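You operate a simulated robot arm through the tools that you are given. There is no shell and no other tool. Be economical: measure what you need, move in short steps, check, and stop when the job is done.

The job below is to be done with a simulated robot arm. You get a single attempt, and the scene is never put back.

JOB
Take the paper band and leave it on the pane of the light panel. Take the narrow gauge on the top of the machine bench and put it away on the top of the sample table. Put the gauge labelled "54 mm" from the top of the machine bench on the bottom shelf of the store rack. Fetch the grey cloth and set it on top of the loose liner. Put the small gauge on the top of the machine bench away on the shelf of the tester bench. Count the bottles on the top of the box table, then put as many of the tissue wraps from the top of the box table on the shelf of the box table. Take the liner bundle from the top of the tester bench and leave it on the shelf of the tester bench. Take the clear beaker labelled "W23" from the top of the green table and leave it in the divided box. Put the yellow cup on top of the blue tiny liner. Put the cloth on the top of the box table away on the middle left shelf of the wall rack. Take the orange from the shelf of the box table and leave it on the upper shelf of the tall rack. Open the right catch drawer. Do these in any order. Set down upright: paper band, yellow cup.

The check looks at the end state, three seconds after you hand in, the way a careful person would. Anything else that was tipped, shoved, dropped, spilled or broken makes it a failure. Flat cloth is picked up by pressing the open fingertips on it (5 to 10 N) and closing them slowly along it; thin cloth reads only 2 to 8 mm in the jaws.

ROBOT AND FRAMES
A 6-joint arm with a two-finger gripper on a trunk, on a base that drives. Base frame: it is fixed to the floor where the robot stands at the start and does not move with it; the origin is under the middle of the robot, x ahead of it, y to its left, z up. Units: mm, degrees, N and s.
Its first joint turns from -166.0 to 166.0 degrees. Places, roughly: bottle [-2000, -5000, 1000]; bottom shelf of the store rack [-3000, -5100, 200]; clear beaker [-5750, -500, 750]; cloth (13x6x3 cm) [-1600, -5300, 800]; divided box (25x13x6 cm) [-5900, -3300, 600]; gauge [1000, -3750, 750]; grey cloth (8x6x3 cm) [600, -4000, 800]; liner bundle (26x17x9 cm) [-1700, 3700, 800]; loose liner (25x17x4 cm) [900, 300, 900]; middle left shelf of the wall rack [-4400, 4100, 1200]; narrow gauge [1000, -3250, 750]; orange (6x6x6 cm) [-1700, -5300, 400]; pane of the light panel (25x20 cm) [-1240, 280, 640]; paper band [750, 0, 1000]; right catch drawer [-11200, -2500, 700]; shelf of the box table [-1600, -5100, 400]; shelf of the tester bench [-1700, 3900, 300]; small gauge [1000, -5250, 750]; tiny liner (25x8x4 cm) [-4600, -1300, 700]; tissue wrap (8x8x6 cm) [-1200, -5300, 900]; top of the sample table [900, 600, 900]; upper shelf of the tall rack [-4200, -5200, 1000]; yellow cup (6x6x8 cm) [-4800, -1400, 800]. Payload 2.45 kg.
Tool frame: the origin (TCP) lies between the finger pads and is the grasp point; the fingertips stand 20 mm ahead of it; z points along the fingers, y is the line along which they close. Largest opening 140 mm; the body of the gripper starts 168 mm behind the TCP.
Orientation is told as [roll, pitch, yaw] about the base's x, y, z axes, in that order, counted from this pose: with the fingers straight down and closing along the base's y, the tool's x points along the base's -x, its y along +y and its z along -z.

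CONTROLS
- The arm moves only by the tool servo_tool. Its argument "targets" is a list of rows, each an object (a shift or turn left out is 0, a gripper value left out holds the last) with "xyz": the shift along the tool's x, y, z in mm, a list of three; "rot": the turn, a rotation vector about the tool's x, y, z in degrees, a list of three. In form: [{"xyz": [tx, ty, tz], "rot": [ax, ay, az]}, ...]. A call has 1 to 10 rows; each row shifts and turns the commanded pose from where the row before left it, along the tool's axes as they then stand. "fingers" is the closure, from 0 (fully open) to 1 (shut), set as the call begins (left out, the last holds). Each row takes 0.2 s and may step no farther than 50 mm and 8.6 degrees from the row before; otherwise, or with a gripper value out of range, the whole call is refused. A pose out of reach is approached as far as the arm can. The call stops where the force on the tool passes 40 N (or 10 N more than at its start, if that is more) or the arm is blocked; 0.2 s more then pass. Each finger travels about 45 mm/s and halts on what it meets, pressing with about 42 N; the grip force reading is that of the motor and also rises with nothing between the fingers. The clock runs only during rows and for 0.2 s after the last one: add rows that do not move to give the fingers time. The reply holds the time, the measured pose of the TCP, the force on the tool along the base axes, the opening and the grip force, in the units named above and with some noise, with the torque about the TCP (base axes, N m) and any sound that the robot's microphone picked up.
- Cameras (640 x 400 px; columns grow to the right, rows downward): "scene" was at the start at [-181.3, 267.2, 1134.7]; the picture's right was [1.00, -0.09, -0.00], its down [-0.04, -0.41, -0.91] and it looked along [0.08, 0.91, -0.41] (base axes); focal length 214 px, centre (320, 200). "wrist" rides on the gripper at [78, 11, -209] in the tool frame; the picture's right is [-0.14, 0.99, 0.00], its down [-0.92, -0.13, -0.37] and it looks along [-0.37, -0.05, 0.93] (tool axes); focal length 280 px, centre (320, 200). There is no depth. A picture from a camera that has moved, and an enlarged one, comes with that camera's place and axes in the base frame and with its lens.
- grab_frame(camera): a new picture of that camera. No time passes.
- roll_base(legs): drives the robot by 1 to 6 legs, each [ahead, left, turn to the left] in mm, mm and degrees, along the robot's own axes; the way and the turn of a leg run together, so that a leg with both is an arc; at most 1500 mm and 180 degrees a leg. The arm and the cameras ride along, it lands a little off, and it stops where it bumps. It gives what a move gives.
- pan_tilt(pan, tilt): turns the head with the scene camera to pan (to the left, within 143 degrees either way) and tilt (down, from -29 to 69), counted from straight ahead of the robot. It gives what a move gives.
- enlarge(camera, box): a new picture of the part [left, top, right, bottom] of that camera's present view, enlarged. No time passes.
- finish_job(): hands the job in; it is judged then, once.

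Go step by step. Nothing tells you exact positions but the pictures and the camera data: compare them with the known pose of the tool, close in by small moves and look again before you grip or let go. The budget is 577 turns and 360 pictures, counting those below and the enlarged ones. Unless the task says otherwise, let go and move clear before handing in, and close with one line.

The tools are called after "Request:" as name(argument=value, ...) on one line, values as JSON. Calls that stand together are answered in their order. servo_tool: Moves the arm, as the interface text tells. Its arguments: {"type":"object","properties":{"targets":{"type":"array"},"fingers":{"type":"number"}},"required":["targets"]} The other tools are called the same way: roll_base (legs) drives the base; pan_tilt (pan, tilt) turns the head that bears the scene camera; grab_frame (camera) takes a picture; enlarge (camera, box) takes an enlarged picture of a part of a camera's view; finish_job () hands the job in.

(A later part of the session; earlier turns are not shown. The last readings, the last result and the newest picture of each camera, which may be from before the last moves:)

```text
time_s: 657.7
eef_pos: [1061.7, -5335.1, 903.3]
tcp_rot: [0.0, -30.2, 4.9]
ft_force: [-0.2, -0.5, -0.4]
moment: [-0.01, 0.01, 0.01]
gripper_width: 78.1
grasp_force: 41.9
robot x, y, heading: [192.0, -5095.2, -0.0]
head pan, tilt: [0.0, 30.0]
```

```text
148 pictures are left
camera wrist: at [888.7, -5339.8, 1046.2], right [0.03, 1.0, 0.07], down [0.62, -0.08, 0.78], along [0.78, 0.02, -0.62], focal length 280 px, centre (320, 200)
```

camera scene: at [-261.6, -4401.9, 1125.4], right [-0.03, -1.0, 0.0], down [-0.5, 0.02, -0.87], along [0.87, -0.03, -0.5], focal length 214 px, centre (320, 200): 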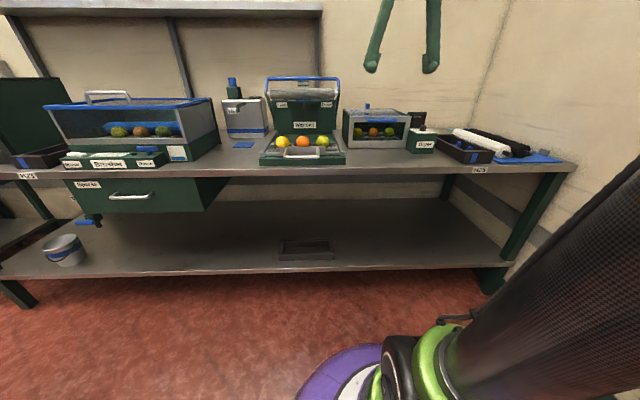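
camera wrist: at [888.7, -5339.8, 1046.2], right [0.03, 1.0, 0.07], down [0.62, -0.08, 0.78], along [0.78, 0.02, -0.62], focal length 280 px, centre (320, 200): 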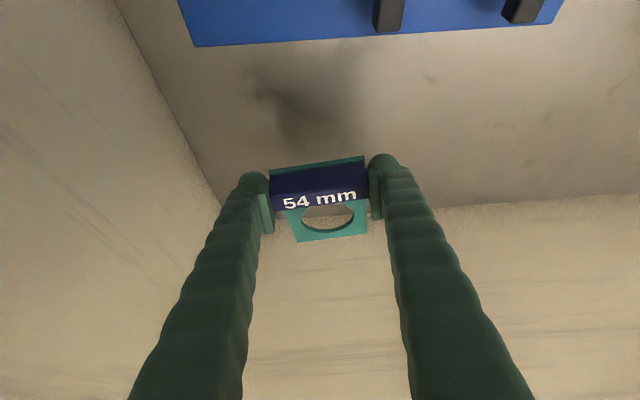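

Held. I lift, retract, and drive to the tester bench via the aisles.

Request:
servo_tool(targets=[{"xyz": [-22, 0, -38]}, {"xyz": [-22, 0, -38]}, {"xyz": [-22, 0, -38]}, {"xyz": [-22, 0, -38]}, {"xyz": [-22, 0, -38]}, {"xyz": [39, 0, -22.5]}, {"xyz": [39, 0, -22.5]}, {"xyz": [39, 0, -22.5]}, {"xyz": [39, 0, -22.5]}, {"xyz": [39, 0, -22.5]}])

Request:
servo_tool(targets=[{"xyz": [39, 10, -22.5]}, {"xyz": [39, 10, -22.5]}, {"xyz": [39, 10, -22.5]}, {"xyz": [39, 10, -22.5]}, {"xyz": [39, 10, -22.5]}, {"xyz": [39, 10, -22.5]}, {"xyz": [39, 10, -22.5]}, {"xyz": [0, 0, 0]}])

Request:
roll_base(legs=[[-300, 0, 0], [0, 1450, 0], [-900, 0, 0], [-900, 0, 0], [0, 0, 90]])

```text
time_s: 659.9
eef_pos: [837.8, -5355.6, 1123.1]
tcp_rot: [0.1, -30.2, 5.0]
ft_force: [0.6, -0.3, -0.7]
moment: [0.01, 0.05, 0.0]
gripper_width: 78.1
grasp_force: 41.6
robot x, y, heading: [186.7, -5092.9, 0.1]
head pan, tilt: [0.0, 30.0]
```

```text
time_s: 660.9
eef_pos: [740.7, -5396.9, 1153.3]
tcp_rot: [0.3, -30.3, 4.9]
ft_force: [-2.6, 10.4, 0.9]
moment: [0.07, 0.01, -0.2]
gripper_width: 77.8
grasp_force: 42.0
robot x, y, heading: [191.4, -5091.2, -0.0]
head pan, tilt: [0.0, 30.0]
stopped in row 4: the arm was blocked; the commanded pose is now the measured one
```

```text
time_s: 682.2
eef_pos: [-1580.2, -3052.2, 1152.2]
tcp_rot: [0.3, -30.3, 94.9]
ft_force: [0.0, 0.6, -0.6]
moment: [-0.03, 0.03, 0.0]
gripper_width: 77.4
grasp_force: 42.1
robot x, y, heading: [-1883.5, -3603.0, 90.0]
head pan, tilt: [0.0, 30.0]
```

The side wall blocked the retreat briefly; nothing lost. I centre the tool, check the grip, and drive north.

Request:
servo_tool(targets=[{"xyz": [0, 48, 0]}, {"xyz": [0, 48, 0]}, {"xyz": [0, 48, 0]}, {"xyz": [0, 48, 0]}, {"xyz": [0, 48, 0]}, {"xyz": [20, 0, -12], "rot": [0, 0, 5]}, {"xyz": [0, 0, 0]}])

Request:
grab_frame(camera="wrist")

Request:
roll_base(legs=[[0, 80, 0], [1500, 0, 0], [1500, 0, 0], [1500, 0, 0], [1300, 0, 0]])

```text
time_s: 684.0
eef_pos: [-1817.6, -3065.1, 1168.4]
tcp_rot: [3.3, -30.2, 90.1]
ft_force: [0.6, -0.7, -0.5]
moment: [-0.01, 0.01, -0.02]
gripper_width: 77.4
grasp_force: 41.7
robot x, y, heading: [-1884.5, -3602.2, 90.0]
head pan, tilt: [0.0, 30.0]
stopped in row 7: the arm was blocked; the commanded pose is now the measured one
```

```text
147 pictures are left
camera wrist: at [-1815.9, -3238.6, 1311.2], right [-0.99, 0.09, 0.12], down [0.15, 0.62, 0.77], along [0.0, 0.78, -0.62], focal length 280 px, centre (320, 200)
```

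wrist: 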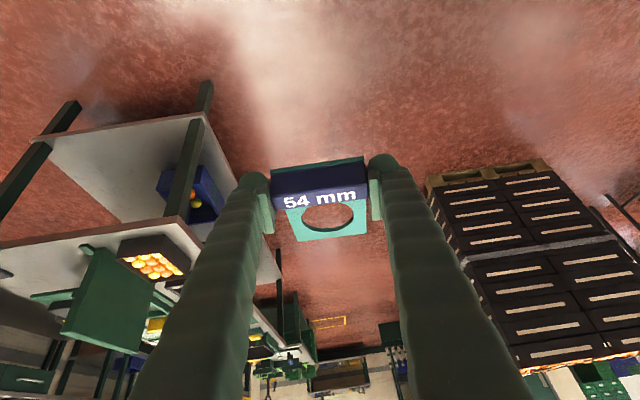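

```text
time_s: 712.3
eef_pos: [-1877.6, 2728.1, 1167.0]
tcp_rot: [3.2, -30.1, 89.9]
ft_force: [-0.3, 0.4, -1.0]
moment: [0.01, -0.02, 0.02]
gripper_width: 77.1
grasp_force: 41.5
robot x, y, heading: [-1948.1, 2194.4, 90.2]
head pan, tilt: [0.0, 30.0]
```

Request:
roll_base(legs=[[446, 0, 0], [0, -315, 0]])

Request:
servo_tool(targets=[{"xyz": [22, 0, 38], "rot": [-3, 0, 0]}, {"xyz": [22, 0, 38]}, {"xyz": [22, 0, 38]}, {"xyz": [22, 0, 38]}, {"xyz": [22, 0, 38]}, {"xyz": [22, 0, 38]}, {"xyz": [22, 0, 38]}, {"xyz": [22, 0, 38]}, {"xyz": [-22, 0, 38]}, {"xyz": [-22, 0, 38]}])

Request:
grab_frame(camera="wrist")

```text
time_s: 716.7
eef_pos: [-1567.2, 3169.2, 1166.4]
tcp_rot: [3.3, -30.0, 89.9]
ft_force: [0.3, 0.7, -0.6]
moment: [-0.03, 0.01, -0.02]
gripper_width: 77.1
grasp_force: 42.4
robot x, y, heading: [-1633.5, 2634.4, 90.3]
head pan, tilt: [0.0, 30.0]
```

```text
time_s: 718.9
eef_pos: [-1608.3, 3244.8, 771.5]
tcp_rot: [6.3, -30.0, 89.9]
ft_force: [0.3, -0.4, -1.0]
moment: [0.08, 0.02, -0.03]
gripper_width: 77.3
grasp_force: 42.3
robot x, y, heading: [-1635.7, 2635.4, 90.4]
head pan, tilt: [0.0, 30.0]
```

```text
146 pictures are left
camera wrist: at [-1597.0, 3070.7, 915.0], right [-0.98, 0.07, 0.16], down [0.17, 0.62, 0.77], along [-0.05, 0.78, -0.62], focal length 280 px, centre (320, 200)
```

wrist: 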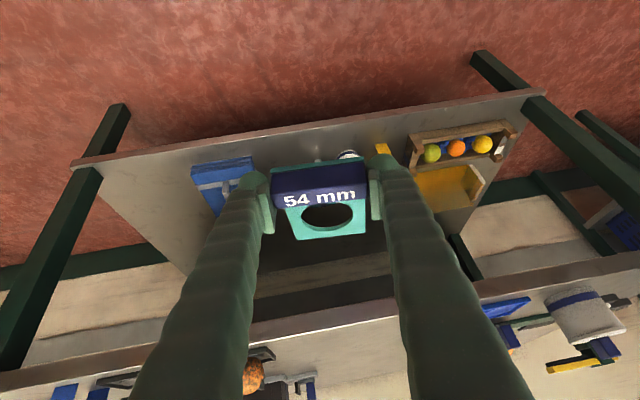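

Request:
servo_tool(targets=[{"xyz": [0, -30, 0], "rot": [6.3, 0, 0]}, {"xyz": [4, -16, 38]}, {"xyz": [4, 0, 41]}, {"xyz": [4, 0, 41]}, {"xyz": [4, 0, 41]}, {"xyz": [4, 0, 41]}, {"xyz": [4, 0, 41]}, {"xyz": [4, 0, 41]}, {"xyz": [4, 0, 41]}, {"xyz": [0, 0, 0]}])

Request:
grab_frame(camera="wrist")

```text
time_s: 721.1
eef_pos: [-1561.4, 3380.9, 473.7]
tcp_rot: [0.0, -30.0, 89.9]
ft_force: [-0.9, -0.1, 0.0]
moment: [-0.01, 0.04, 0.02]
gripper_width: 76.9
grasp_force: 42.0
robot x, y, heading: [-1636.4, 2634.1, 90.1]
head pan, tilt: [0.0, 30.0]
```

```text
145 pictures are left
camera wrist: at [-1572.3, 3207.7, 616.3], right [-0.99, 0.12, 0.07], down [0.13, 0.61, 0.78], along [0.05, 0.78, -0.62], focal length 280 px, centre (320, 200)
```

wrist: 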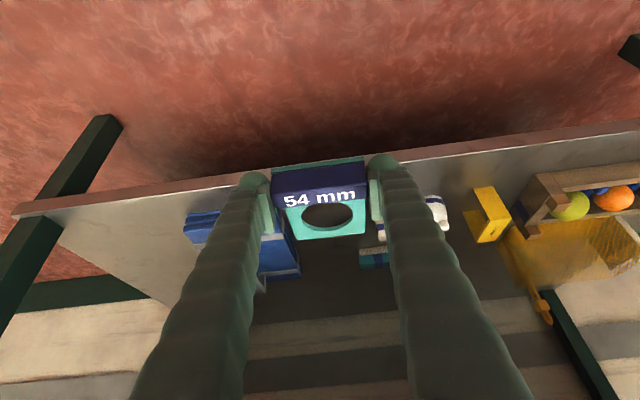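

Request:
servo_tool(targets=[{"xyz": [-28, 2, 39]}, {"xyz": [-28, 2, 39]}, {"xyz": [-28, 2, 39]}, {"xyz": [-28, 2, 39]}, {"xyz": [-28, 0, 39]}, {"xyz": [0, 0, 0]}])

Request:
grab_frame(camera="wrist")

```text
time_s: 722.5
eef_pos: [-1566.6, 3600.7, 377.0]
tcp_rot: [-0.1, -30.2, 89.9]
ft_force: [-0.4, 1.2, -0.1]
moment: [-0.02, -0.02, -0.01]
gripper_width: 76.7
grasp_force: 42.0
robot x, y, heading: [-1632.4, 2632.9, 90.2]
head pan, tilt: [0.0, 30.0]
```

```text
144 pictures are left
camera wrist: at [-1578.0, 3427.0, 519.3], right [-0.99, 0.12, 0.07], down [0.13, 0.61, 0.78], along [0.05, 0.78, -0.62], focal length 280 px, centre (320, 200)
```

wrist: 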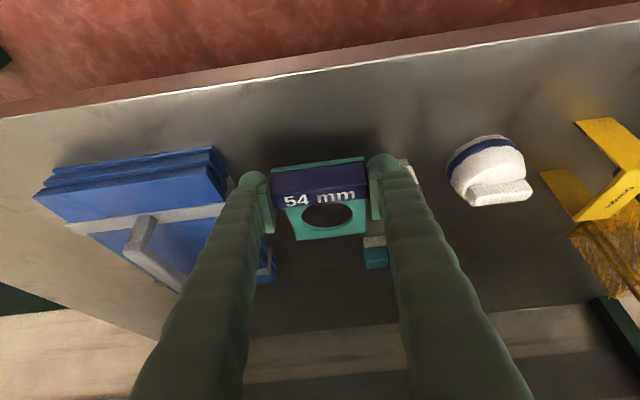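

Request:
servo_tool(targets=[{"xyz": [15, 0, 26]}, {"xyz": [7, 0, 12]}, {"xyz": [1.5, 0, 2.6]}, {"xyz": [0, 0, 0]}])

Request:
servo_tool(targets=[{"xyz": [1.5, 0, 2.6]}, {"xyz": [0, 0, 0]}])

Request:
servo_tool(targets=[{"xyz": [1.5, 0, 2.6]}, {"xyz": [0, 0, 0]}])

```text
time_s: 723.5
eef_pos: [-1568.2, 3600.5, 329.8]
tcp_rot: [0.0, -30.1, 89.9]
ft_force: [-0.4, 0.3, 0.1]
moment: [-0.01, -0.02, -0.02]
gripper_width: 76.8
grasp_force: 42.0
robot x, y, heading: [-1635.7, 2631.8, 90.0]
head pan, tilt: [0.0, 30.0]
```

```text
time_s: 724.1
eef_pos: [-1568.7, 3600.1, 327.3]
tcp_rot: [-0.1, -30.2, 90.0]
ft_force: [-2.8, -1.8, 21.6]
moment: [0.5, -0.73, -0.02]
gripper_width: 77.1
grasp_force: 41.9
robot x, y, heading: [-1633.6, 2635.7, 90.3]
head pan, tilt: [0.0, 30.0]
```

```text
time_s: 724.5
eef_pos: [-1568.7, 3600.4, 325.4]
tcp_rot: [0.0, -30.3, 89.9]
ft_force: [-0.2, -3.3, 26.7]
moment: [0.12, -0.04, -0.03]
gripper_width: 77.3
grasp_force: 42.3
robot x, y, heading: [-1638.3, 2632.2, 90.0]
head pan, tilt: [0.0, 30.0]
stopped in row 2: the force on the tool passed its limit at 42 N (the readings are from after the stop); the commanded pose is now the measured one
```

Contact with the shelf. I ease up 1 mm, release and back out.

Request:
servo_tool(targets=[{"xyz": [-0.7, 0, -1.2]}, {"xyz": [0, 0, 0]}, {"xyz": [0, 0, 0]}, {"xyz": [0, 0, 0]}], fingers=0.35)

Request:
servo_tool(targets=[{"xyz": [0, 0, -40]}, {"xyz": [0, 0, -40]}, {"xyz": [28, 0, -39]}, {"xyz": [28, 0, -39]}, {"xyz": [28, 0, -39]}, {"xyz": [10, 0, -45]}, {"xyz": [0, 0, 0]}])

Request:
grab_frame(camera="wrist")

```text
time_s: 725.5
eef_pos: [-1567.9, 3602.1, 325.4]
tcp_rot: [0.0, -30.2, 90.0]
ft_force: [0.3, 0.4, -0.5]
moment: [0.0, -0.02, 0.0]
gripper_width: 91.0
grasp_force: 0.1
robot x, y, heading: [-1636.2, 2632.5, 90.2]
head pan, tilt: [0.0, 30.0]
```

```text
time_s: 727.1
eef_pos: [-1568.8, 3399.8, 488.0]
tcp_rot: [-0.1, -30.2, 89.9]
ft_force: [0.0, -0.2, 0.7]
moment: [0.01, 0.02, 0.01]
gripper_width: 90.8
grasp_force: 0.0
robot x, y, heading: [-1634.6, 2634.7, 90.2]
head pan, tilt: [0.0, 30.0]
```

```text
143 pictures are left
camera wrist: at [-1579.9, 3225.9, 630.9], right [-0.99, 0.12, 0.07], down [0.13, 0.61, 0.78], along [0.05, 0.78, -0.62], focal length 280 px, centre (320, 200)
```

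wrist: 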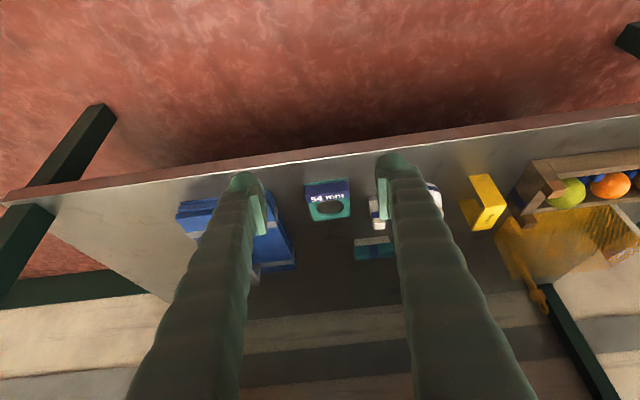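

Small gauge is on the shelf. Now west for the yellow cup and beaker. I retract, untilt and drive to the cross-aisle.

Request:
servo_tool(targets=[{"xyz": [-22, 0, -38]}, {"xyz": [-22, 0, -38]}, {"xyz": [0, 0, -45]}, {"xyz": [0, 0, -45]}, {"xyz": [0, 0, -45]}, {"xyz": [0, 0, -45]}, {"xyz": [0, 0, -45], "rot": [0, 7.5, 0]}, {"xyz": [0, 0, -45], "rot": [0, 7.5, 0]}, {"xyz": [0, 0, -45], "rot": [0, 7.5, 0]}, {"xyz": [0, 0, -45], "rot": [0, 7.5, 0]}])

Request:
servo_tool(targets=[{"xyz": [0, 0, -45]}, {"xyz": [0, 0, -45]}, {"xyz": [0, 0, -45]}, {"xyz": [0, 0, -45]}, {"xyz": [20, 0, -40]}, {"xyz": [20, 0, -40]}, {"xyz": [30, 0, 0]}, {"xyz": [0, 0, 0]}])

Request:
roll_base(legs=[[0, 360, 0], [-1500, 0, 0], [-1500, 0, 0], [-1500, 0, 0], [-300, 0, 0], [0, 0, 90]])

Request:
pan_tilt(pan=0, tilt=15)

Request:
grab_frame(camera="scene")

```text
time_s: 729.3
eef_pos: [-1567.5, 3248.0, 902.2]
tcp_rot: [0.0, -0.1, 89.9]
ft_force: [0.2, 0.6, -0.1]
moment: [0.03, 0.04, 0.02]
gripper_width: 90.9
grasp_force: 0.1
robot x, y, heading: [-1635.2, 2634.0, 90.1]
head pan, tilt: [0.0, 30.0]
```

```text
time_s: 731.1
eef_pos: [-1568.3, 3177.8, 1158.5]
tcp_rot: [0.0, -0.2, 89.9]
ft_force: [-0.7, 0.3, -0.2]
moment: [0.02, -0.02, 0.03]
gripper_width: 91.0
grasp_force: 0.1
robot x, y, heading: [-1636.1, 2640.2, 90.0]
head pan, tilt: [0.0, 30.0]
```

```text
time_s: 760.0
eef_pos: [-2473.4, -2132.5, 1157.3]
tcp_rot: [0.1, -0.2, -176.4]
ft_force: [-0.3, -0.6, -0.1]
moment: [0.02, 0.01, 0.01]
gripper_width: 91.1
grasp_force: 0.1
robot x, y, heading: [-1927.1, -2162.1, -176.1]
head pan, tilt: [0.0, 30.0]
```

```text
time_s: 760.8
eef_pos: [-2473.8, -2133.3, 1157.6]
tcp_rot: [-0.1, -0.2, -176.5]
ft_force: [-0.4, -0.6, -0.4]
moment: [-0.03, 0.04, 0.03]
gripper_width: 91.2
grasp_force: 0.0
robot x, y, heading: [-1927.4, -2164.8, -176.3]
head pan, tilt: [0.0, 15.0]
```

```text
142 pictures are left
camera scene: at [-1819.9, -2332.8, 1149.6], right [-0.07, 1.0, 0.0], down [0.26, 0.02, -0.97], along [-0.96, -0.06, -0.26], focal length 214 px, centre (320, 200)
```

scene: 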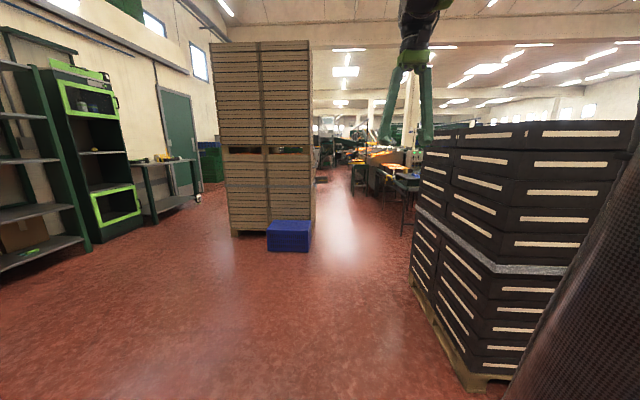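

The passage at y ≈ -2115 is clear. I straighten and drive west.

Request:
roll_base(legs=[[0, -45, -3.7], [1000, 0, 0], [1000, 0, 0]])

Request:
pan_tilt(pan=-20, tilt=20)

Request:
grab_frame(camera="scene")

```text
time_s: 771.4
eef_pos: [-4503.4, -2076.4, 1157.4]
tcp_rot: [0.0, -0.2, -179.9]
ft_force: [0.2, -0.4, -1.0]
moment: [0.03, -0.02, 0.0]
gripper_width: 90.8
grasp_force: 0.1
robot x, y, heading: [-3961.1, -2141.0, -179.6]
head pan, tilt: [0.0, 15.0]
```

```text
time_s: 772.2
eef_pos: [-4506.2, -2075.9, 1158.0]
tcp_rot: [-0.1, -0.2, -179.9]
ft_force: [0.3, 0.6, 0.1]
moment: [0.02, 0.01, -0.03]
gripper_width: 91.1
grasp_force: 0.0
robot x, y, heading: [-3957.9, -2137.6, -179.5]
head pan, tilt: [-20.0, 20.0]
```

```text
141 pictures are left
camera scene: at [-3858.3, -2282.9, 1141.5], right [0.33, 0.94, 0.0], down [0.32, -0.11, -0.94], along [-0.89, 0.31, -0.34], focal length 214 px, centre (320, 200)
```

scene: 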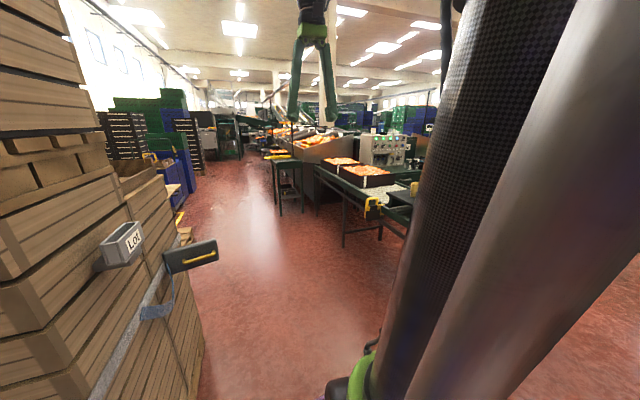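

Request:
roll_base(legs=[[0, 0, -75]])

Request:
pan_tilt(pan=20, tilt=25)

Request:
grab_frame(camera="scene")

```text
time_s: 775.8
eef_pos: [-4055.6, -1601.6, 1158.2]
tcp_rot: [0.0, -0.2, 106.8]
ft_force: [-0.2, 0.4, -0.1]
moment: [0.0, 0.0, 0.0]
gripper_width: 91.2
grasp_force: 0.1
robot x, y, heading: [-3962.3, -2145.3, 107.2]
head pan, tilt: [-20.0, 20.0]
```

```text
time_s: 776.8
eef_pos: [-4055.3, -1601.5, 1158.0]
tcp_rot: [-0.1, -0.2, 106.9]
ft_force: [1.4, -0.4, -0.4]
moment: [0.02, 0.0, 0.0]
gripper_width: 91.0
grasp_force: 0.2
robot x, y, heading: [-3962.4, -2136.9, 106.9]
head pan, tilt: [20.0, 25.0]
```

```text
140 pictures are left
camera scene: at [-4128.6, -2299.7, 1133.4], right [0.8, 0.6, 0.0], down [0.25, -0.34, -0.91], along [-0.55, 0.72, -0.42], focal length 214 px, centre (320, 200)
```

scene: 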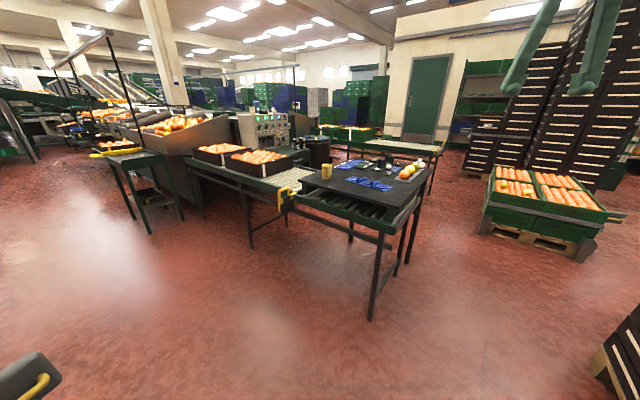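

Request:
enlarge(camera="scene", box=[260, 130, 460, 230])

Request:
enlarge(camera="scene", box=[60, 90, 260, 220])

```text
3.20 times, centred on (360, 180) of scene
camera zoom: at [-4128.6, -2299.7, 1133.4], right [0.8, 0.6, 0.0], down [0.25, -0.34, -0.91], along [-0.55, 0.72, -0.42], focal length 686 px, centre (192, 264)
```

zoom: 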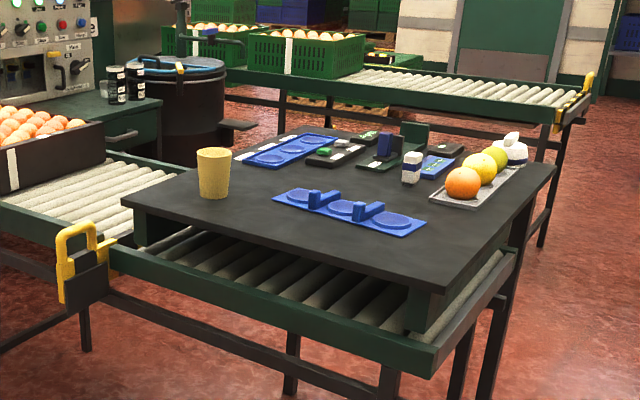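

```text
3.08 times, centred on (160, 155) of scene
camera zoom: at [-4128.6, -2299.7, 1133.4], right [0.8, 0.6, 0.0], down [0.25, -0.34, -0.91], along [-0.55, 0.72, -0.42], focal length 660 px, centre (812, 338)
```

zoom: 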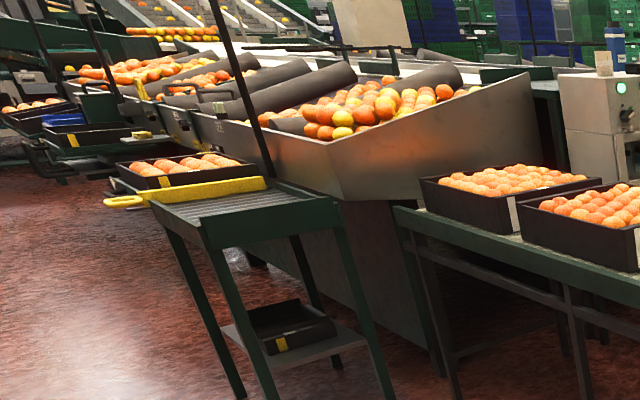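

I see the work table: yellow cup at about (-4775, -1386) and the blue three-pocket tiny liner at (-4549, -1334). I drive in front of it.

Request:
roll_base(legs=[[0, 0, -17], [90, 0, 0], [0, 690, 0]])

Request:
grab_frame(camera="wrist")

```text
time_s: 782.4
eef_pos: [-4601.8, -1507.6, 1157.5]
tcp_rot: [0.0, -0.3, 89.8]
ft_force: [0.2, 0.9, 0.1]
moment: [-0.02, 0.02, 0.02]
gripper_width: 90.9
grasp_force: 0.0
robot x, y, heading: [-4667.1, -2048.7, 90.1]
head pan, tilt: [20.0, 25.0]
```

```text
137 pictures are left
camera wrist: at [-4612.4, -1587.7, 1367.9], right [-0.99, 0.14, 0.0], down [0.13, 0.92, 0.37], along [0.05, 0.37, -0.93], focal length 280 px, centre (320, 200)
```

wrist: 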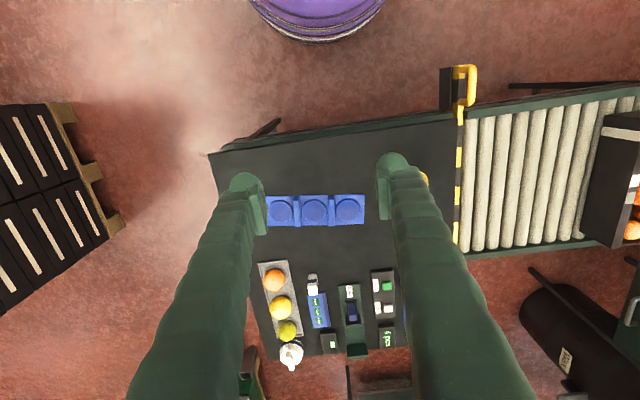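

Request:
servo_tool(targets=[{"xyz": [-12, 45, 0]}, {"xyz": [-12, 45, 0]}, {"xyz": [-12, 45, 0]}, {"xyz": [-30, 33, 0]}, {"xyz": [-45, 0, 0]}, {"xyz": [0, 0, 45]}, {"xyz": [0, 0, 45]}, {"xyz": [0, 0, 0]}], fingers=0.1)

Request:
grab_frame(camera="wrist")

```text
time_s: 784.2
eef_pos: [-4770.1, -1395.1, 1069.8]
tcp_rot: [0.0, -0.2, 89.8]
ft_force: [0.2, 0.2, 0.8]
moment: [0.0, -0.03, -0.04]
gripper_width: 126.1
grasp_force: 0.0
robot x, y, heading: [-4669.7, -2049.5, 90.1]
head pan, tilt: [20.0, 25.0]
```

```text
136 pictures are left
camera wrist: at [-4780.4, -1474.7, 1278.9], right [-0.99, 0.14, 0.0], down [0.13, 0.92, 0.37], along [0.05, 0.37, -0.93], focal length 280 px, centre (320, 200)
```

wrist: 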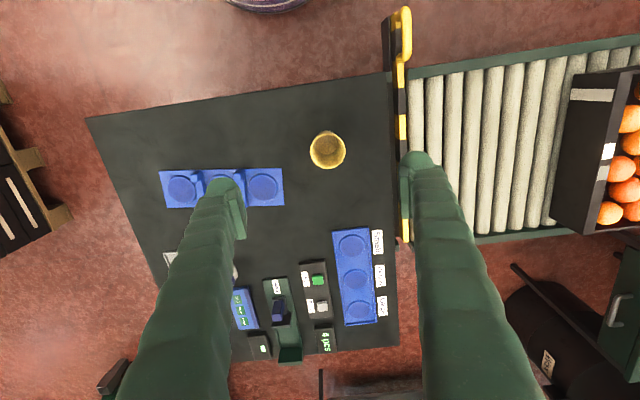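

Request:
servo_tool(targets=[{"xyz": [-18, 9, 0]}, {"xyz": [0, 0, 45]}, {"xyz": [0, 0, 45]}, {"xyz": [0, 0, 45]}, {"xyz": [0, 0, 35]}, {"xyz": [0, 0, 0]}], fingers=0.32)

Request:
grab_frame(camera="wrist")

```text
time_s: 785.6
eef_pos: [-4778.1, -1377.8, 899.2]
tcp_rot: [0.1, -0.1, 89.8]
ft_force: [0.8, 0.2, 0.3]
moment: [-0.03, 0.02, 0.01]
gripper_width: 95.3
grasp_force: 0.1
robot x, y, heading: [-4671.3, -2049.2, 89.9]
head pan, tilt: [20.0, 25.0]
```

```text
135 pictures are left
camera wrist: at [-4789.4, -1457.2, 1107.8], right [-0.99, 0.14, 0.0], down [0.13, 0.92, 0.37], along [0.05, 0.37, -0.93], focal length 280 px, centre (320, 200)
```

wrist: 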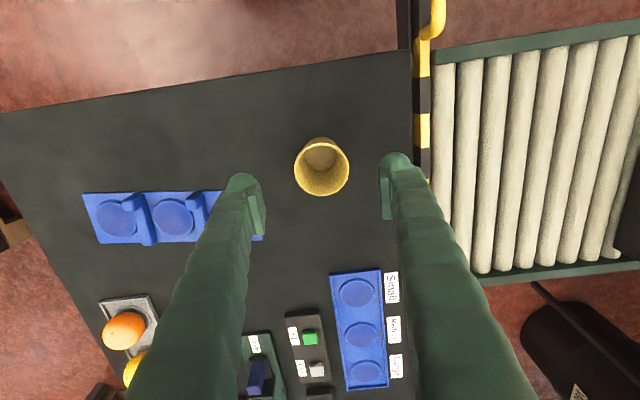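

Request:
servo_tool(targets=[{"xyz": [1, 1, 45]}, {"xyz": [0, 0, 45]}, {"xyz": [0, 0, 29]}, {"xyz": [0, 0, 0]}])

Request:
servo_tool(targets=[{"xyz": [0, 0, 0]}, {"xyz": [0, 0, 0]}, {"xyz": [0, 0, 0]}], fingers=0.6)

Request:
grab_frame(camera="wrist")

```text
time_s: 786.6
eef_pos: [-4778.4, -1377.5, 780.8]
tcp_rot: [0.0, -0.2, 89.8]
ft_force: [0.1, -0.5, 0.2]
moment: [0.03, -0.01, 0.01]
gripper_width: 95.2
grasp_force: 0.0
robot x, y, heading: [-4668.9, -2050.7, 89.9]
head pan, tilt: [20.0, 25.0]
```

```text
time_s: 787.4
eef_pos: [-4777.5, -1378.7, 780.9]
tcp_rot: [0.0, -0.2, 89.9]
ft_force: [0.5, -0.2, 1.2]
moment: [0.0, 0.0, 0.02]
gripper_width: 59.0
grasp_force: 26.8
robot x, y, heading: [-4668.6, -2049.8, 90.3]
head pan, tilt: [20.0, 25.0]
```

```text
134 pictures are left
camera wrist: at [-4788.9, -1458.4, 990.8], right [-0.99, 0.14, 0.0], down [0.13, 0.92, 0.37], along [0.05, 0.37, -0.93], focal length 280 px, centre (320, 200)
```

wrist: 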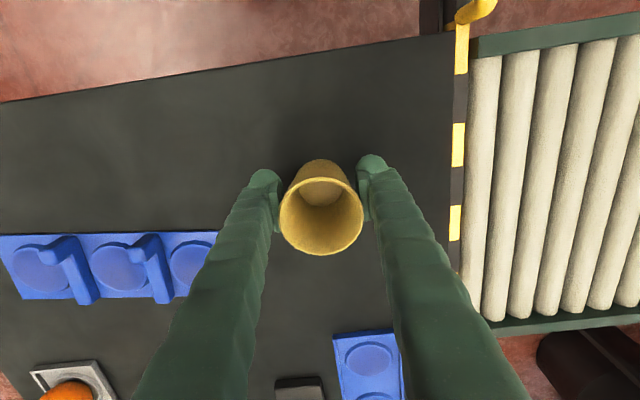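

Request:
servo_tool(targets=[{"xyz": [0, 0, 0]}, {"xyz": [0, 0, 0]}], fingers=0.64)

Request:
servo_tool(targets=[{"xyz": [0, 0, -30]}, {"xyz": [0, 0, -45]}, {"xyz": [0, 0, -45]}, {"xyz": [0, 0, 0]}])

Request:
grab_frame(camera="wrist")

```text
time_s: 788.0
eef_pos: [-4777.4, -1379.1, 781.1]
tcp_rot: [-0.1, -0.3, 89.8]
ft_force: [0.5, 0.3, 1.2]
moment: [-0.01, -0.01, 0.0]
gripper_width: 57.9
grasp_force: 41.7
robot x, y, heading: [-4665.9, -2049.6, 89.8]
head pan, tilt: [20.0, 25.0]
```

```text
time_s: 789.0
eef_pos: [-4780.8, -1379.1, 900.2]
tcp_rot: [0.0, -0.2, 89.8]
ft_force: [0.2, 0.1, -0.1]
moment: [-0.03, -0.02, -0.06]
gripper_width: 58.1
grasp_force: 41.4
robot x, y, heading: [-4667.7, -2049.6, 90.0]
head pan, tilt: [20.0, 25.0]
```

```text
133 pictures are left
camera wrist: at [-4791.4, -1459.2, 1110.5], right [-0.99, 0.14, 0.0], down [0.13, 0.92, 0.37], along [0.05, 0.37, -0.93], focal length 280 px, centre (320, 200)
```

wrist: 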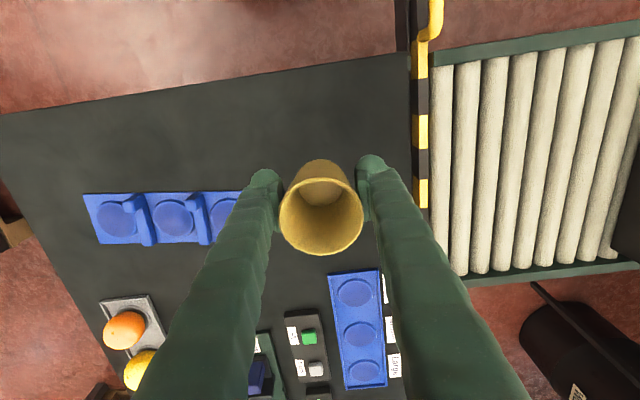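

I rotate the gripper 90° so that its fingers stay clear of the liner's dividers.

Request:
servo_tool(targets=[{"xyz": [0, 0, -20], "rot": [0, 0, 8.5]}, {"rot": [0, 0, 8.5]}, {"rot": [0, 0, 8.5]}, {"rot": [0, 0, 8.5]}, {"rot": [0, 0, 8.5]}, {"rot": [0, 0, 8.5]}, {"rot": [0, 0, 8.5]}, {"rot": [0, 0, 8.5]}, {"rot": [0, 0, 8.5]}, {"rot": [0, 0, 8.5]}])

Request:
servo_tool(targets=[{"rot": [0, 0, 4.8]}, {"xyz": [-45, 12, 0]}, {"xyz": [-45, 12, 0]}, {"xyz": [-45, 12, 0]}, {"xyz": [-45, 12, 0]}, {"xyz": [-43, 14, 0]}, {"xyz": [0, 0, 0]}])

Request:
grab_frame(camera="wrist")

Request:
grab_frame(camera="scene")

```text
time_s: 791.2
eef_pos: [-4778.6, -1377.8, 920.0]
tcp_rot: [0.2, 0.0, 4.7]
ft_force: [-0.2, 0.3, -0.2]
moment: [0.0, -0.02, 0.0]
gripper_width: 57.8
grasp_force: 41.5
robot x, y, heading: [-4667.2, -2051.0, 89.8]
head pan, tilt: [20.0, 25.0]
```

```text
time_s: 792.8
eef_pos: [-4554.3, -1317.3, 920.1]
tcp_rot: [0.2, 0.0, 0.1]
ft_force: [-0.3, -0.3, -0.5]
moment: [-0.01, 0.02, -0.01]
gripper_width: 57.7
grasp_force: 42.2
robot x, y, heading: [-4668.4, -2050.8, 89.9]
head pan, tilt: [20.0, 25.0]
```

```text
132 pictures are left
camera wrist: at [-4633.1, -1308.5, 1130.1], right [0.14, 0.99, 0.0], down [0.92, -0.13, 0.37], along [0.36, -0.05, -0.93], focal length 280 px, centre (320, 200)
```

wrist: 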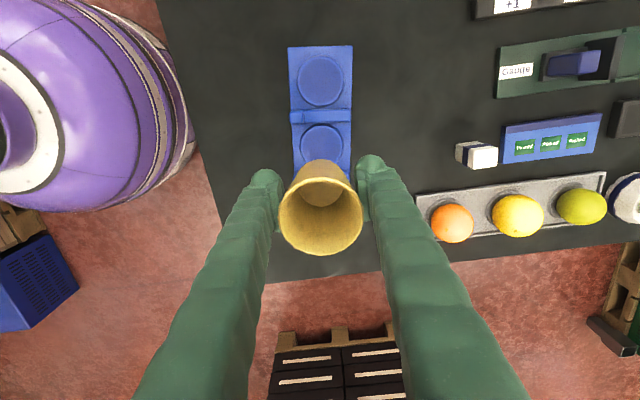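

```text
131 pictures are left
camera scene: at [-4875.4, -2153.7, 1133.4], right [0.94, 0.34, 0.0], down [0.14, -0.4, -0.91], along [-0.31, 0.85, -0.42], focal length 214 px, centre (320, 200)
```

scene: 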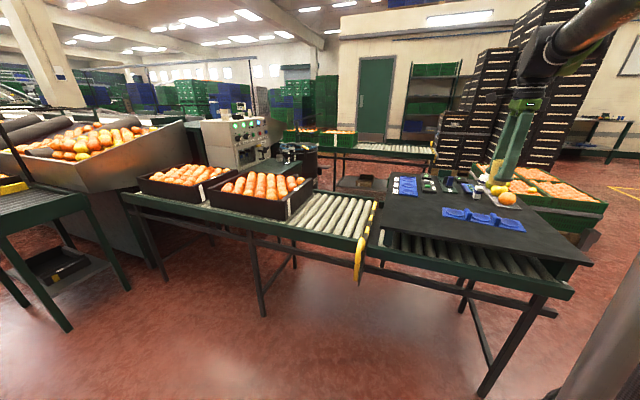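

Request:
servo_tool(targets=[{"xyz": [8, 1, 40]}, {"xyz": [0, 0, 45]}, {"xyz": [0, 0, 35]}, {"xyz": [0, 0, 0]}])

Request:
enlarge(camera="scene", box=[400, 130, 600, 250])

Request:
grab_frame(camera="wrist")

```text
time_s: 793.8
eef_pos: [-4563.3, -1315.0, 797.4]
tcp_rot: [0.2, 0.0, 0.0]
ft_force: [-0.6, 0.1, -0.4]
moment: [0.02, -0.04, 0.0]
gripper_width: 57.5
grasp_force: 42.0
robot x, y, heading: [-4668.2, -2050.8, 89.9]
head pan, tilt: [20.0, 25.0]
```

```text
3.20 times, centred on (500, 190) of scene
camera zoom: at [-4875.3, -2153.7, 1133.4], right [0.94, 0.34, 0.0], down [0.14, -0.4, -0.91], along [-0.31, 0.85, -0.42], focal length 686 px, centre (-256, 232)
```

zoom: 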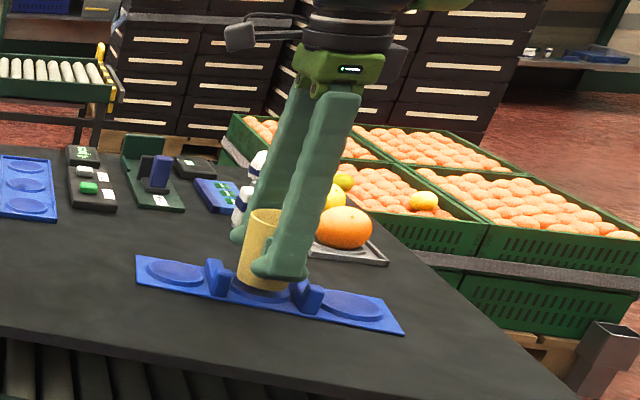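

```text
129 pictures are left
camera wrist: at [-4641.3, -1305.7, 1007.7], right [0.14, 0.99, 0.0], down [0.92, -0.13, 0.37], along [0.36, -0.05, -0.93], focal length 280 px, centre (320, 200)
```

wrist: 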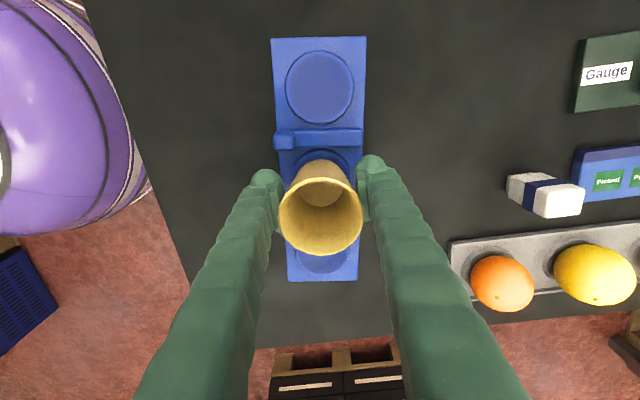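

Well centred between the dividers. I lower in small steps until contact.

Request:
servo_tool(targets=[{"xyz": [0, 0, 3]}, {"xyz": [0, 0, 3]}, {"xyz": [0, 0, 0]}])

Request:
servo_tool(targets=[{"xyz": [0, 0, 3]}, {"xyz": [0, 0, 0]}])

Request:
servo_tool(targets=[{"xyz": [0, 0, 2]}, {"xyz": [0, 0, 0]}])

```text
time_s: 794.6
eef_pos: [-4562.8, -1314.3, 792.3]
tcp_rot: [0.2, 0.0, -0.1]
ft_force: [0.8, 0.6, 0.1]
moment: [0.03, -0.02, 0.01]
gripper_width: 57.7
grasp_force: 42.2
robot x, y, heading: [-4668.9, -2052.1, 89.9]
head pan, tilt: [20.0, 25.0]
```

```text
time_s: 795.2
eef_pos: [-4563.6, -1315.2, 790.9]
tcp_rot: [0.3, 0.0, 0.0]
ft_force: [0.0, 0.2, -0.2]
moment: [-0.02, 0.01, 0.01]
gripper_width: 57.6
grasp_force: 41.9
robot x, y, heading: [-4673.3, -2049.1, 90.0]
head pan, tilt: [20.0, 25.0]
```

```text
time_s: 795.8
eef_pos: [-4563.8, -1315.5, 788.3]
tcp_rot: [0.2, 0.1, 0.0]
ft_force: [-0.4, -0.2, -1.1]
moment: [-0.02, 0.02, -0.02]
gripper_width: 57.6
grasp_force: 42.3
robot x, y, heading: [-4667.8, -2052.4, 90.0]
head pan, tilt: [20.0, 25.0]
```

Request:
servo_tool(targets=[{"xyz": [0, 0, 2]}, {"xyz": [0, 0, 0]}])

Request:
servo_tool(targets=[{"xyz": [0, 0, 2]}, {"xyz": [0, 0, 0]}])

Request:
enlarge(camera="scene", box=[440, 170, 540, 240])

```text
time_s: 796.4
eef_pos: [-4564.0, -1315.1, 785.7]
tcp_rot: [0.3, -0.1, 0.0]
ft_force: [-0.9, -0.3, -0.8]
moment: [-0.05, 0.03, 0.04]
gripper_width: 57.2
grasp_force: 42.4
robot x, y, heading: [-4668.8, -2049.9, 89.9]
head pan, tilt: [20.0, 25.0]
```

```text
time_s: 797.0
eef_pos: [-4563.7, -1314.8, 783.6]
tcp_rot: [0.1, -0.1, 0.0]
ft_force: [0.4, 0.1, 5.1]
moment: [-0.03, -0.11, 0.03]
gripper_width: 57.6
grasp_force: 41.5
robot x, y, heading: [-4670.4, -2048.4, 89.9]
head pan, tilt: [20.0, 25.0]
```

```text
5.71 times, centred on (490, 205) of scene
camera zoom: at [-4875.4, -2153.8, 1133.4], right [0.94, 0.34, 0.0], down [0.14, -0.4, -0.91], along [-0.31, 0.85, -0.42], focal length 1226 px, centre (-651, 171)
```

zoom: 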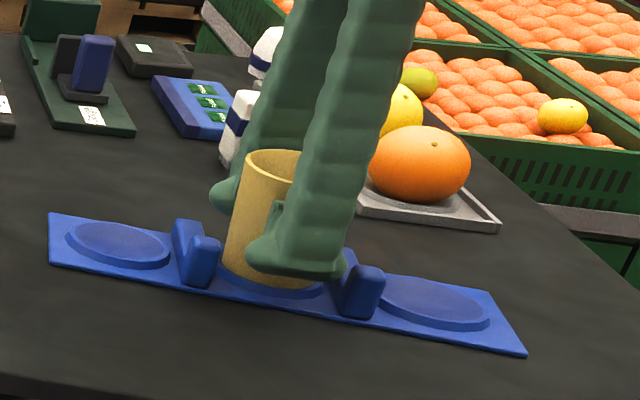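

Cup is seated. I release and rise.

Request:
servo_tool(targets=[{"xyz": [0, 0, 0]}, {"xyz": [0, 0, 0]}, {"xyz": [0, 0, 0]}], fingers=0.42)

Request:
servo_tool(targets=[{"xyz": [0, 0, -30]}, {"xyz": [0, 0, -45]}, {"xyz": [0, 0, -45]}, {"xyz": [0, 0, -45]}, {"xyz": [0, 0, -45]}, {"xyz": [0, 0, -45]}, {"xyz": [0, 0, -45]}, {"xyz": [0, 0, -45]}, {"xyz": [0, 0, 0]}])

Request:
enlarge(camera="scene", box=[400, 130, 600, 250])

```text
time_s: 797.8
eef_pos: [-4564.3, -1314.8, 784.4]
tcp_rot: [0.2, 0.1, 0.0]
ft_force: [0.0, -0.3, -0.3]
moment: [0.0, 0.01, 0.01]
gripper_width: 81.3
grasp_force: 0.1
robot x, y, heading: [-4668.9, -2050.1, 90.0]
head pan, tilt: [20.0, 25.0]
```

```text
time_s: 799.8
eef_pos: [-4563.6, -1316.4, 1131.7]
tcp_rot: [0.1, 0.1, 0.0]
ft_force: [1.3, 0.1, 0.6]
moment: [0.03, -0.02, 0.0]
gripper_width: 81.3
grasp_force: 0.0
robot x, y, heading: [-4671.3, -2049.1, 90.3]
head pan, tilt: [20.0, 25.0]
```

```text
3.20 times, centred on (500, 190) of scene
camera zoom: at [-4875.3, -2153.7, 1133.4], right [0.94, 0.34, 0.0], down [0.14, -0.4, -0.91], along [-0.31, 0.85, -0.42], focal length 686 px, centre (-256, 232)
```

zoom: 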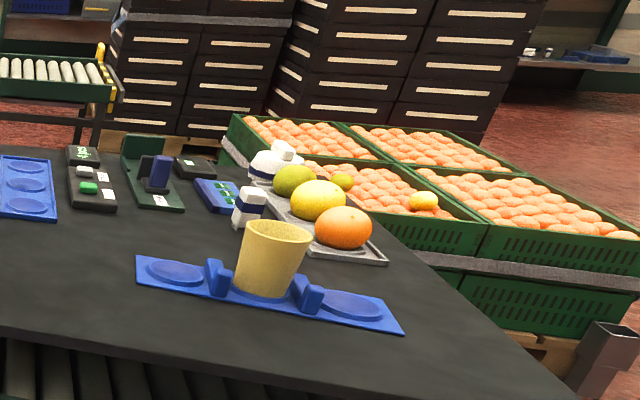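

The yellow cup stands on the liner. Now I look for the green table with the beakers.

Request:
servo_tool(targets=[{"xyz": [0, -45, 0]}, {"xyz": [0, -45, 0]}, {"xyz": [0, -45, 0]}, {"xyz": [0, -45, 0]}, {"xyz": [0, -45, 0]}, {"xyz": [0, -45, 0]}, {"xyz": [0, -40, 0]}, {"xyz": [0, 0, 0]}])

Request:
pan_tilt(pan=38, tilt=15)

Request:
enlarge(camera="scene", box=[170, 90, 570, 290])

```text
time_s: 801.6
eef_pos: [-4564.4, -1626.6, 1130.6]
tcp_rot: [0.2, 0.0, 0.0]
ft_force: [-0.1, 0.4, -0.6]
moment: [0.01, 0.0, 0.01]
gripper_width: 81.4
grasp_force: 0.2
robot x, y, heading: [-4669.5, -2050.4, 90.0]
head pan, tilt: [20.0, 25.0]
```

```text
time_s: 802.4
eef_pos: [-4564.2, -1627.6, 1129.4]
tcp_rot: [0.1, -0.1, 0.0]
ft_force: [-0.7, -0.2, -0.1]
moment: [0.0, 0.01, 0.0]
gripper_width: 81.0
grasp_force: 0.1
robot x, y, heading: [-4667.4, -2053.6, 90.0]
head pan, tilt: [38.0, 15.0]
```

```text
1.60 times, centred on (370, 190) of scene
camera zoom: at [-4901.3, -2166.8, 1149.6], right [0.79, 0.62, 0.0], down [0.16, -0.2, -0.97], along [-0.59, 0.76, -0.26], focal length 343 px, centre (240, 216)
```

zoom: 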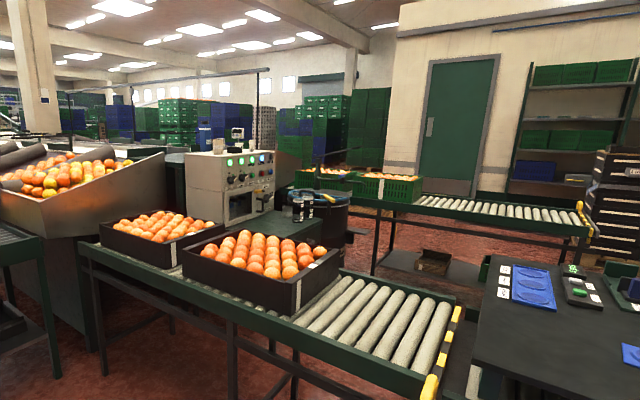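

Request:
enlarge(camera="scene", box=[280, 170, 400, 250])

```text
5.00 times, centred on (340, 210) of scene
camera zoom: at [-4901.3, -2166.8, 1149.6], right [0.79, 0.62, 0.0], down [0.16, -0.2, -0.97], along [-0.59, 0.76, -0.26], focal length 1072 px, centre (220, 150)
```

zoom: 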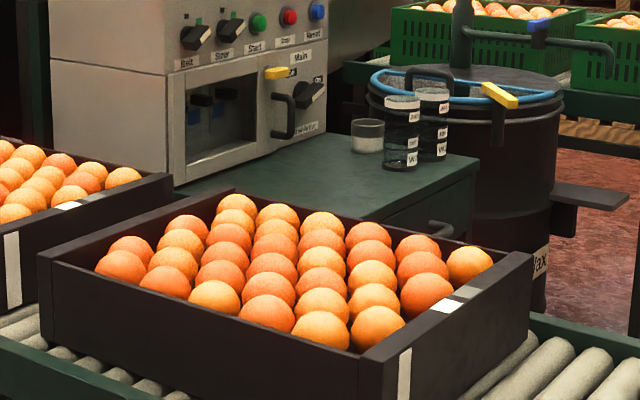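

The beakers stand on a green cabinet behind the first conveyor, near (-5720, -600). I drive around to the aisle between the conveyors.

Request:
roll_base(legs=[[0, -790, 0], [1420, 0, 0], [0, 0, 90]])

Request:
pan_tilt(pan=0, tilt=20)

Request:
grab_frame(camera="scene")

```text
time_s: 817.2
eef_pos: [-4268.7, -518.0, 1130.2]
tcp_rot: [0.2, 0.0, 89.6]
ft_force: [-0.4, 0.8, 0.6]
moment: [0.04, 0.01, 0.02]
gripper_width: 81.2
grasp_force: 0.1
robot x, y, heading: [-3850.0, -628.7, 179.7]
head pan, tilt: [38.0, 15.0]
```

```text
time_s: 818.3
eef_pos: [-4268.6, -517.8, 1131.0]
tcp_rot: [0.2, 0.0, 89.6]
ft_force: [-0.8, 0.4, -0.4]
moment: [0.0, 0.05, 0.04]
gripper_width: 81.0
grasp_force: 0.0
robot x, y, heading: [-3846.0, -626.3, 179.6]
head pan, tilt: [0.0, 20.0]
```

```text
124 pictures are left
camera scene: at [-3749.6, -800.7, 1141.5], right [0.01, 1.0, 0.0], down [0.34, 0.0, -0.94], along [-0.94, 0.01, -0.34], focal length 214 px, centre (320, 200)
```

scene: 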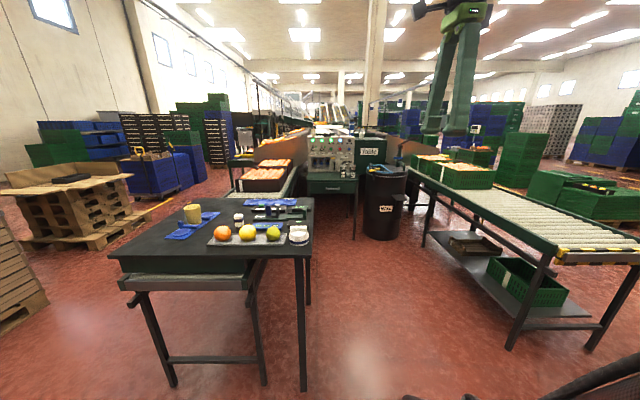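

The aisle is wide. I enlarge the cabinet area.

Request:
enlarge(camera="scene", box=[280, 120, 420, 250])

```text
3.08 times, centred on (350, 185) of scene
camera zoom: at [-3749.6, -800.7, 1141.5], right [0.01, 1.0, 0.0], down [0.34, 0.0, -0.94], along [-0.94, 0.01, -0.34], focal length 660 px, centre (228, 246)
```

zoom: 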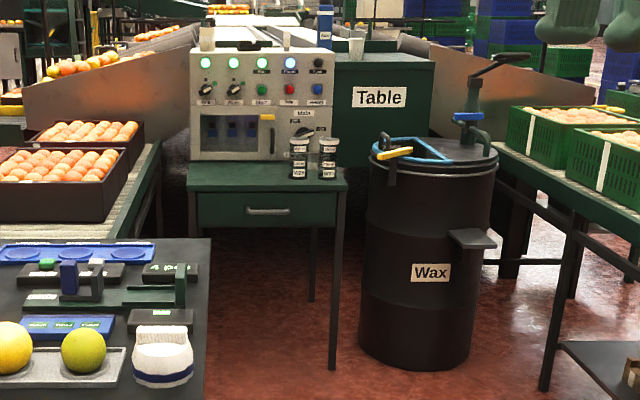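

Request:
roll_base(legs=[[0, -180, 0], [1050, 0, 0]])

Request:
pan_tilt(pan=-5, tilt=30)

Request:
enlarge(camera="scene", box=[200, 60, 440, 220])

```text
time_s: 824.8
eef_pos: [-5312.3, -307.3, 1129.8]
tcp_rot: [0.2, 0.1, 88.2]
ft_force: [-0.6, -0.2, 0.1]
moment: [0.0, -0.02, 0.01]
gripper_width: 81.4
grasp_force: 0.1
robot x, y, heading: [-4894.2, -423.4, 178.3]
head pan, tilt: [0.0, 20.0]
```

```text
time_s: 825.5
eef_pos: [-5311.7, -307.3, 1129.2]
tcp_rot: [0.2, 0.0, 88.2]
ft_force: [-0.4, 0.3, 0.2]
moment: [0.0, -0.03, 0.04]
gripper_width: 81.1
grasp_force: 0.0
robot x, y, heading: [-4890.7, -427.2, 178.3]
head pan, tilt: [-5.0, 30.0]
```

```text
2.50 times, centred on (320, 140) of scene
camera zoom: at [-4796.8, -595.9, 1125.5], right [0.12, 0.99, 0.0], down [0.5, -0.06, -0.87], along [-0.86, 0.1, -0.5], focal length 536 px, centre (320, 350)
```

zoom: 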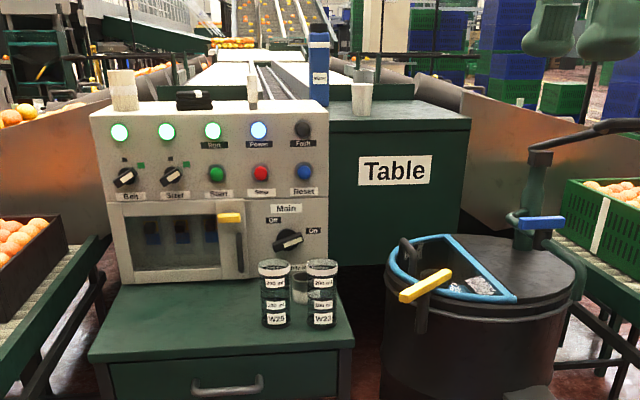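

Request:
enlarge(camera="scene", box=[290, 155, 340, 190])

```text
11.43 times, centred on (315, 172) of scene
camera zoom: at [-4796.8, -595.9, 1125.5], right [0.12, 0.99, 0.0], down [0.5, -0.06, -0.87], along [-0.86, 0.1, -0.5], focal length 2451 px, centre (377, 514)
```

zoom: 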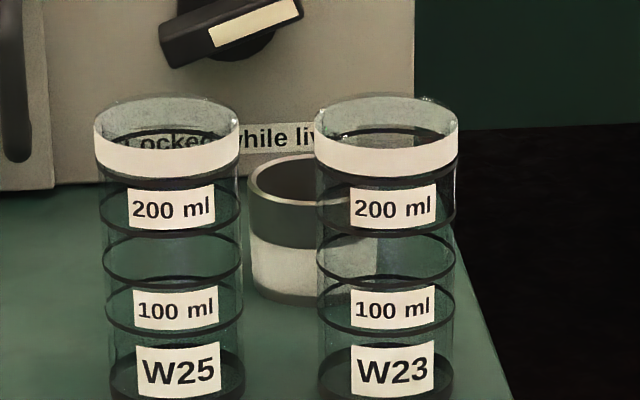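

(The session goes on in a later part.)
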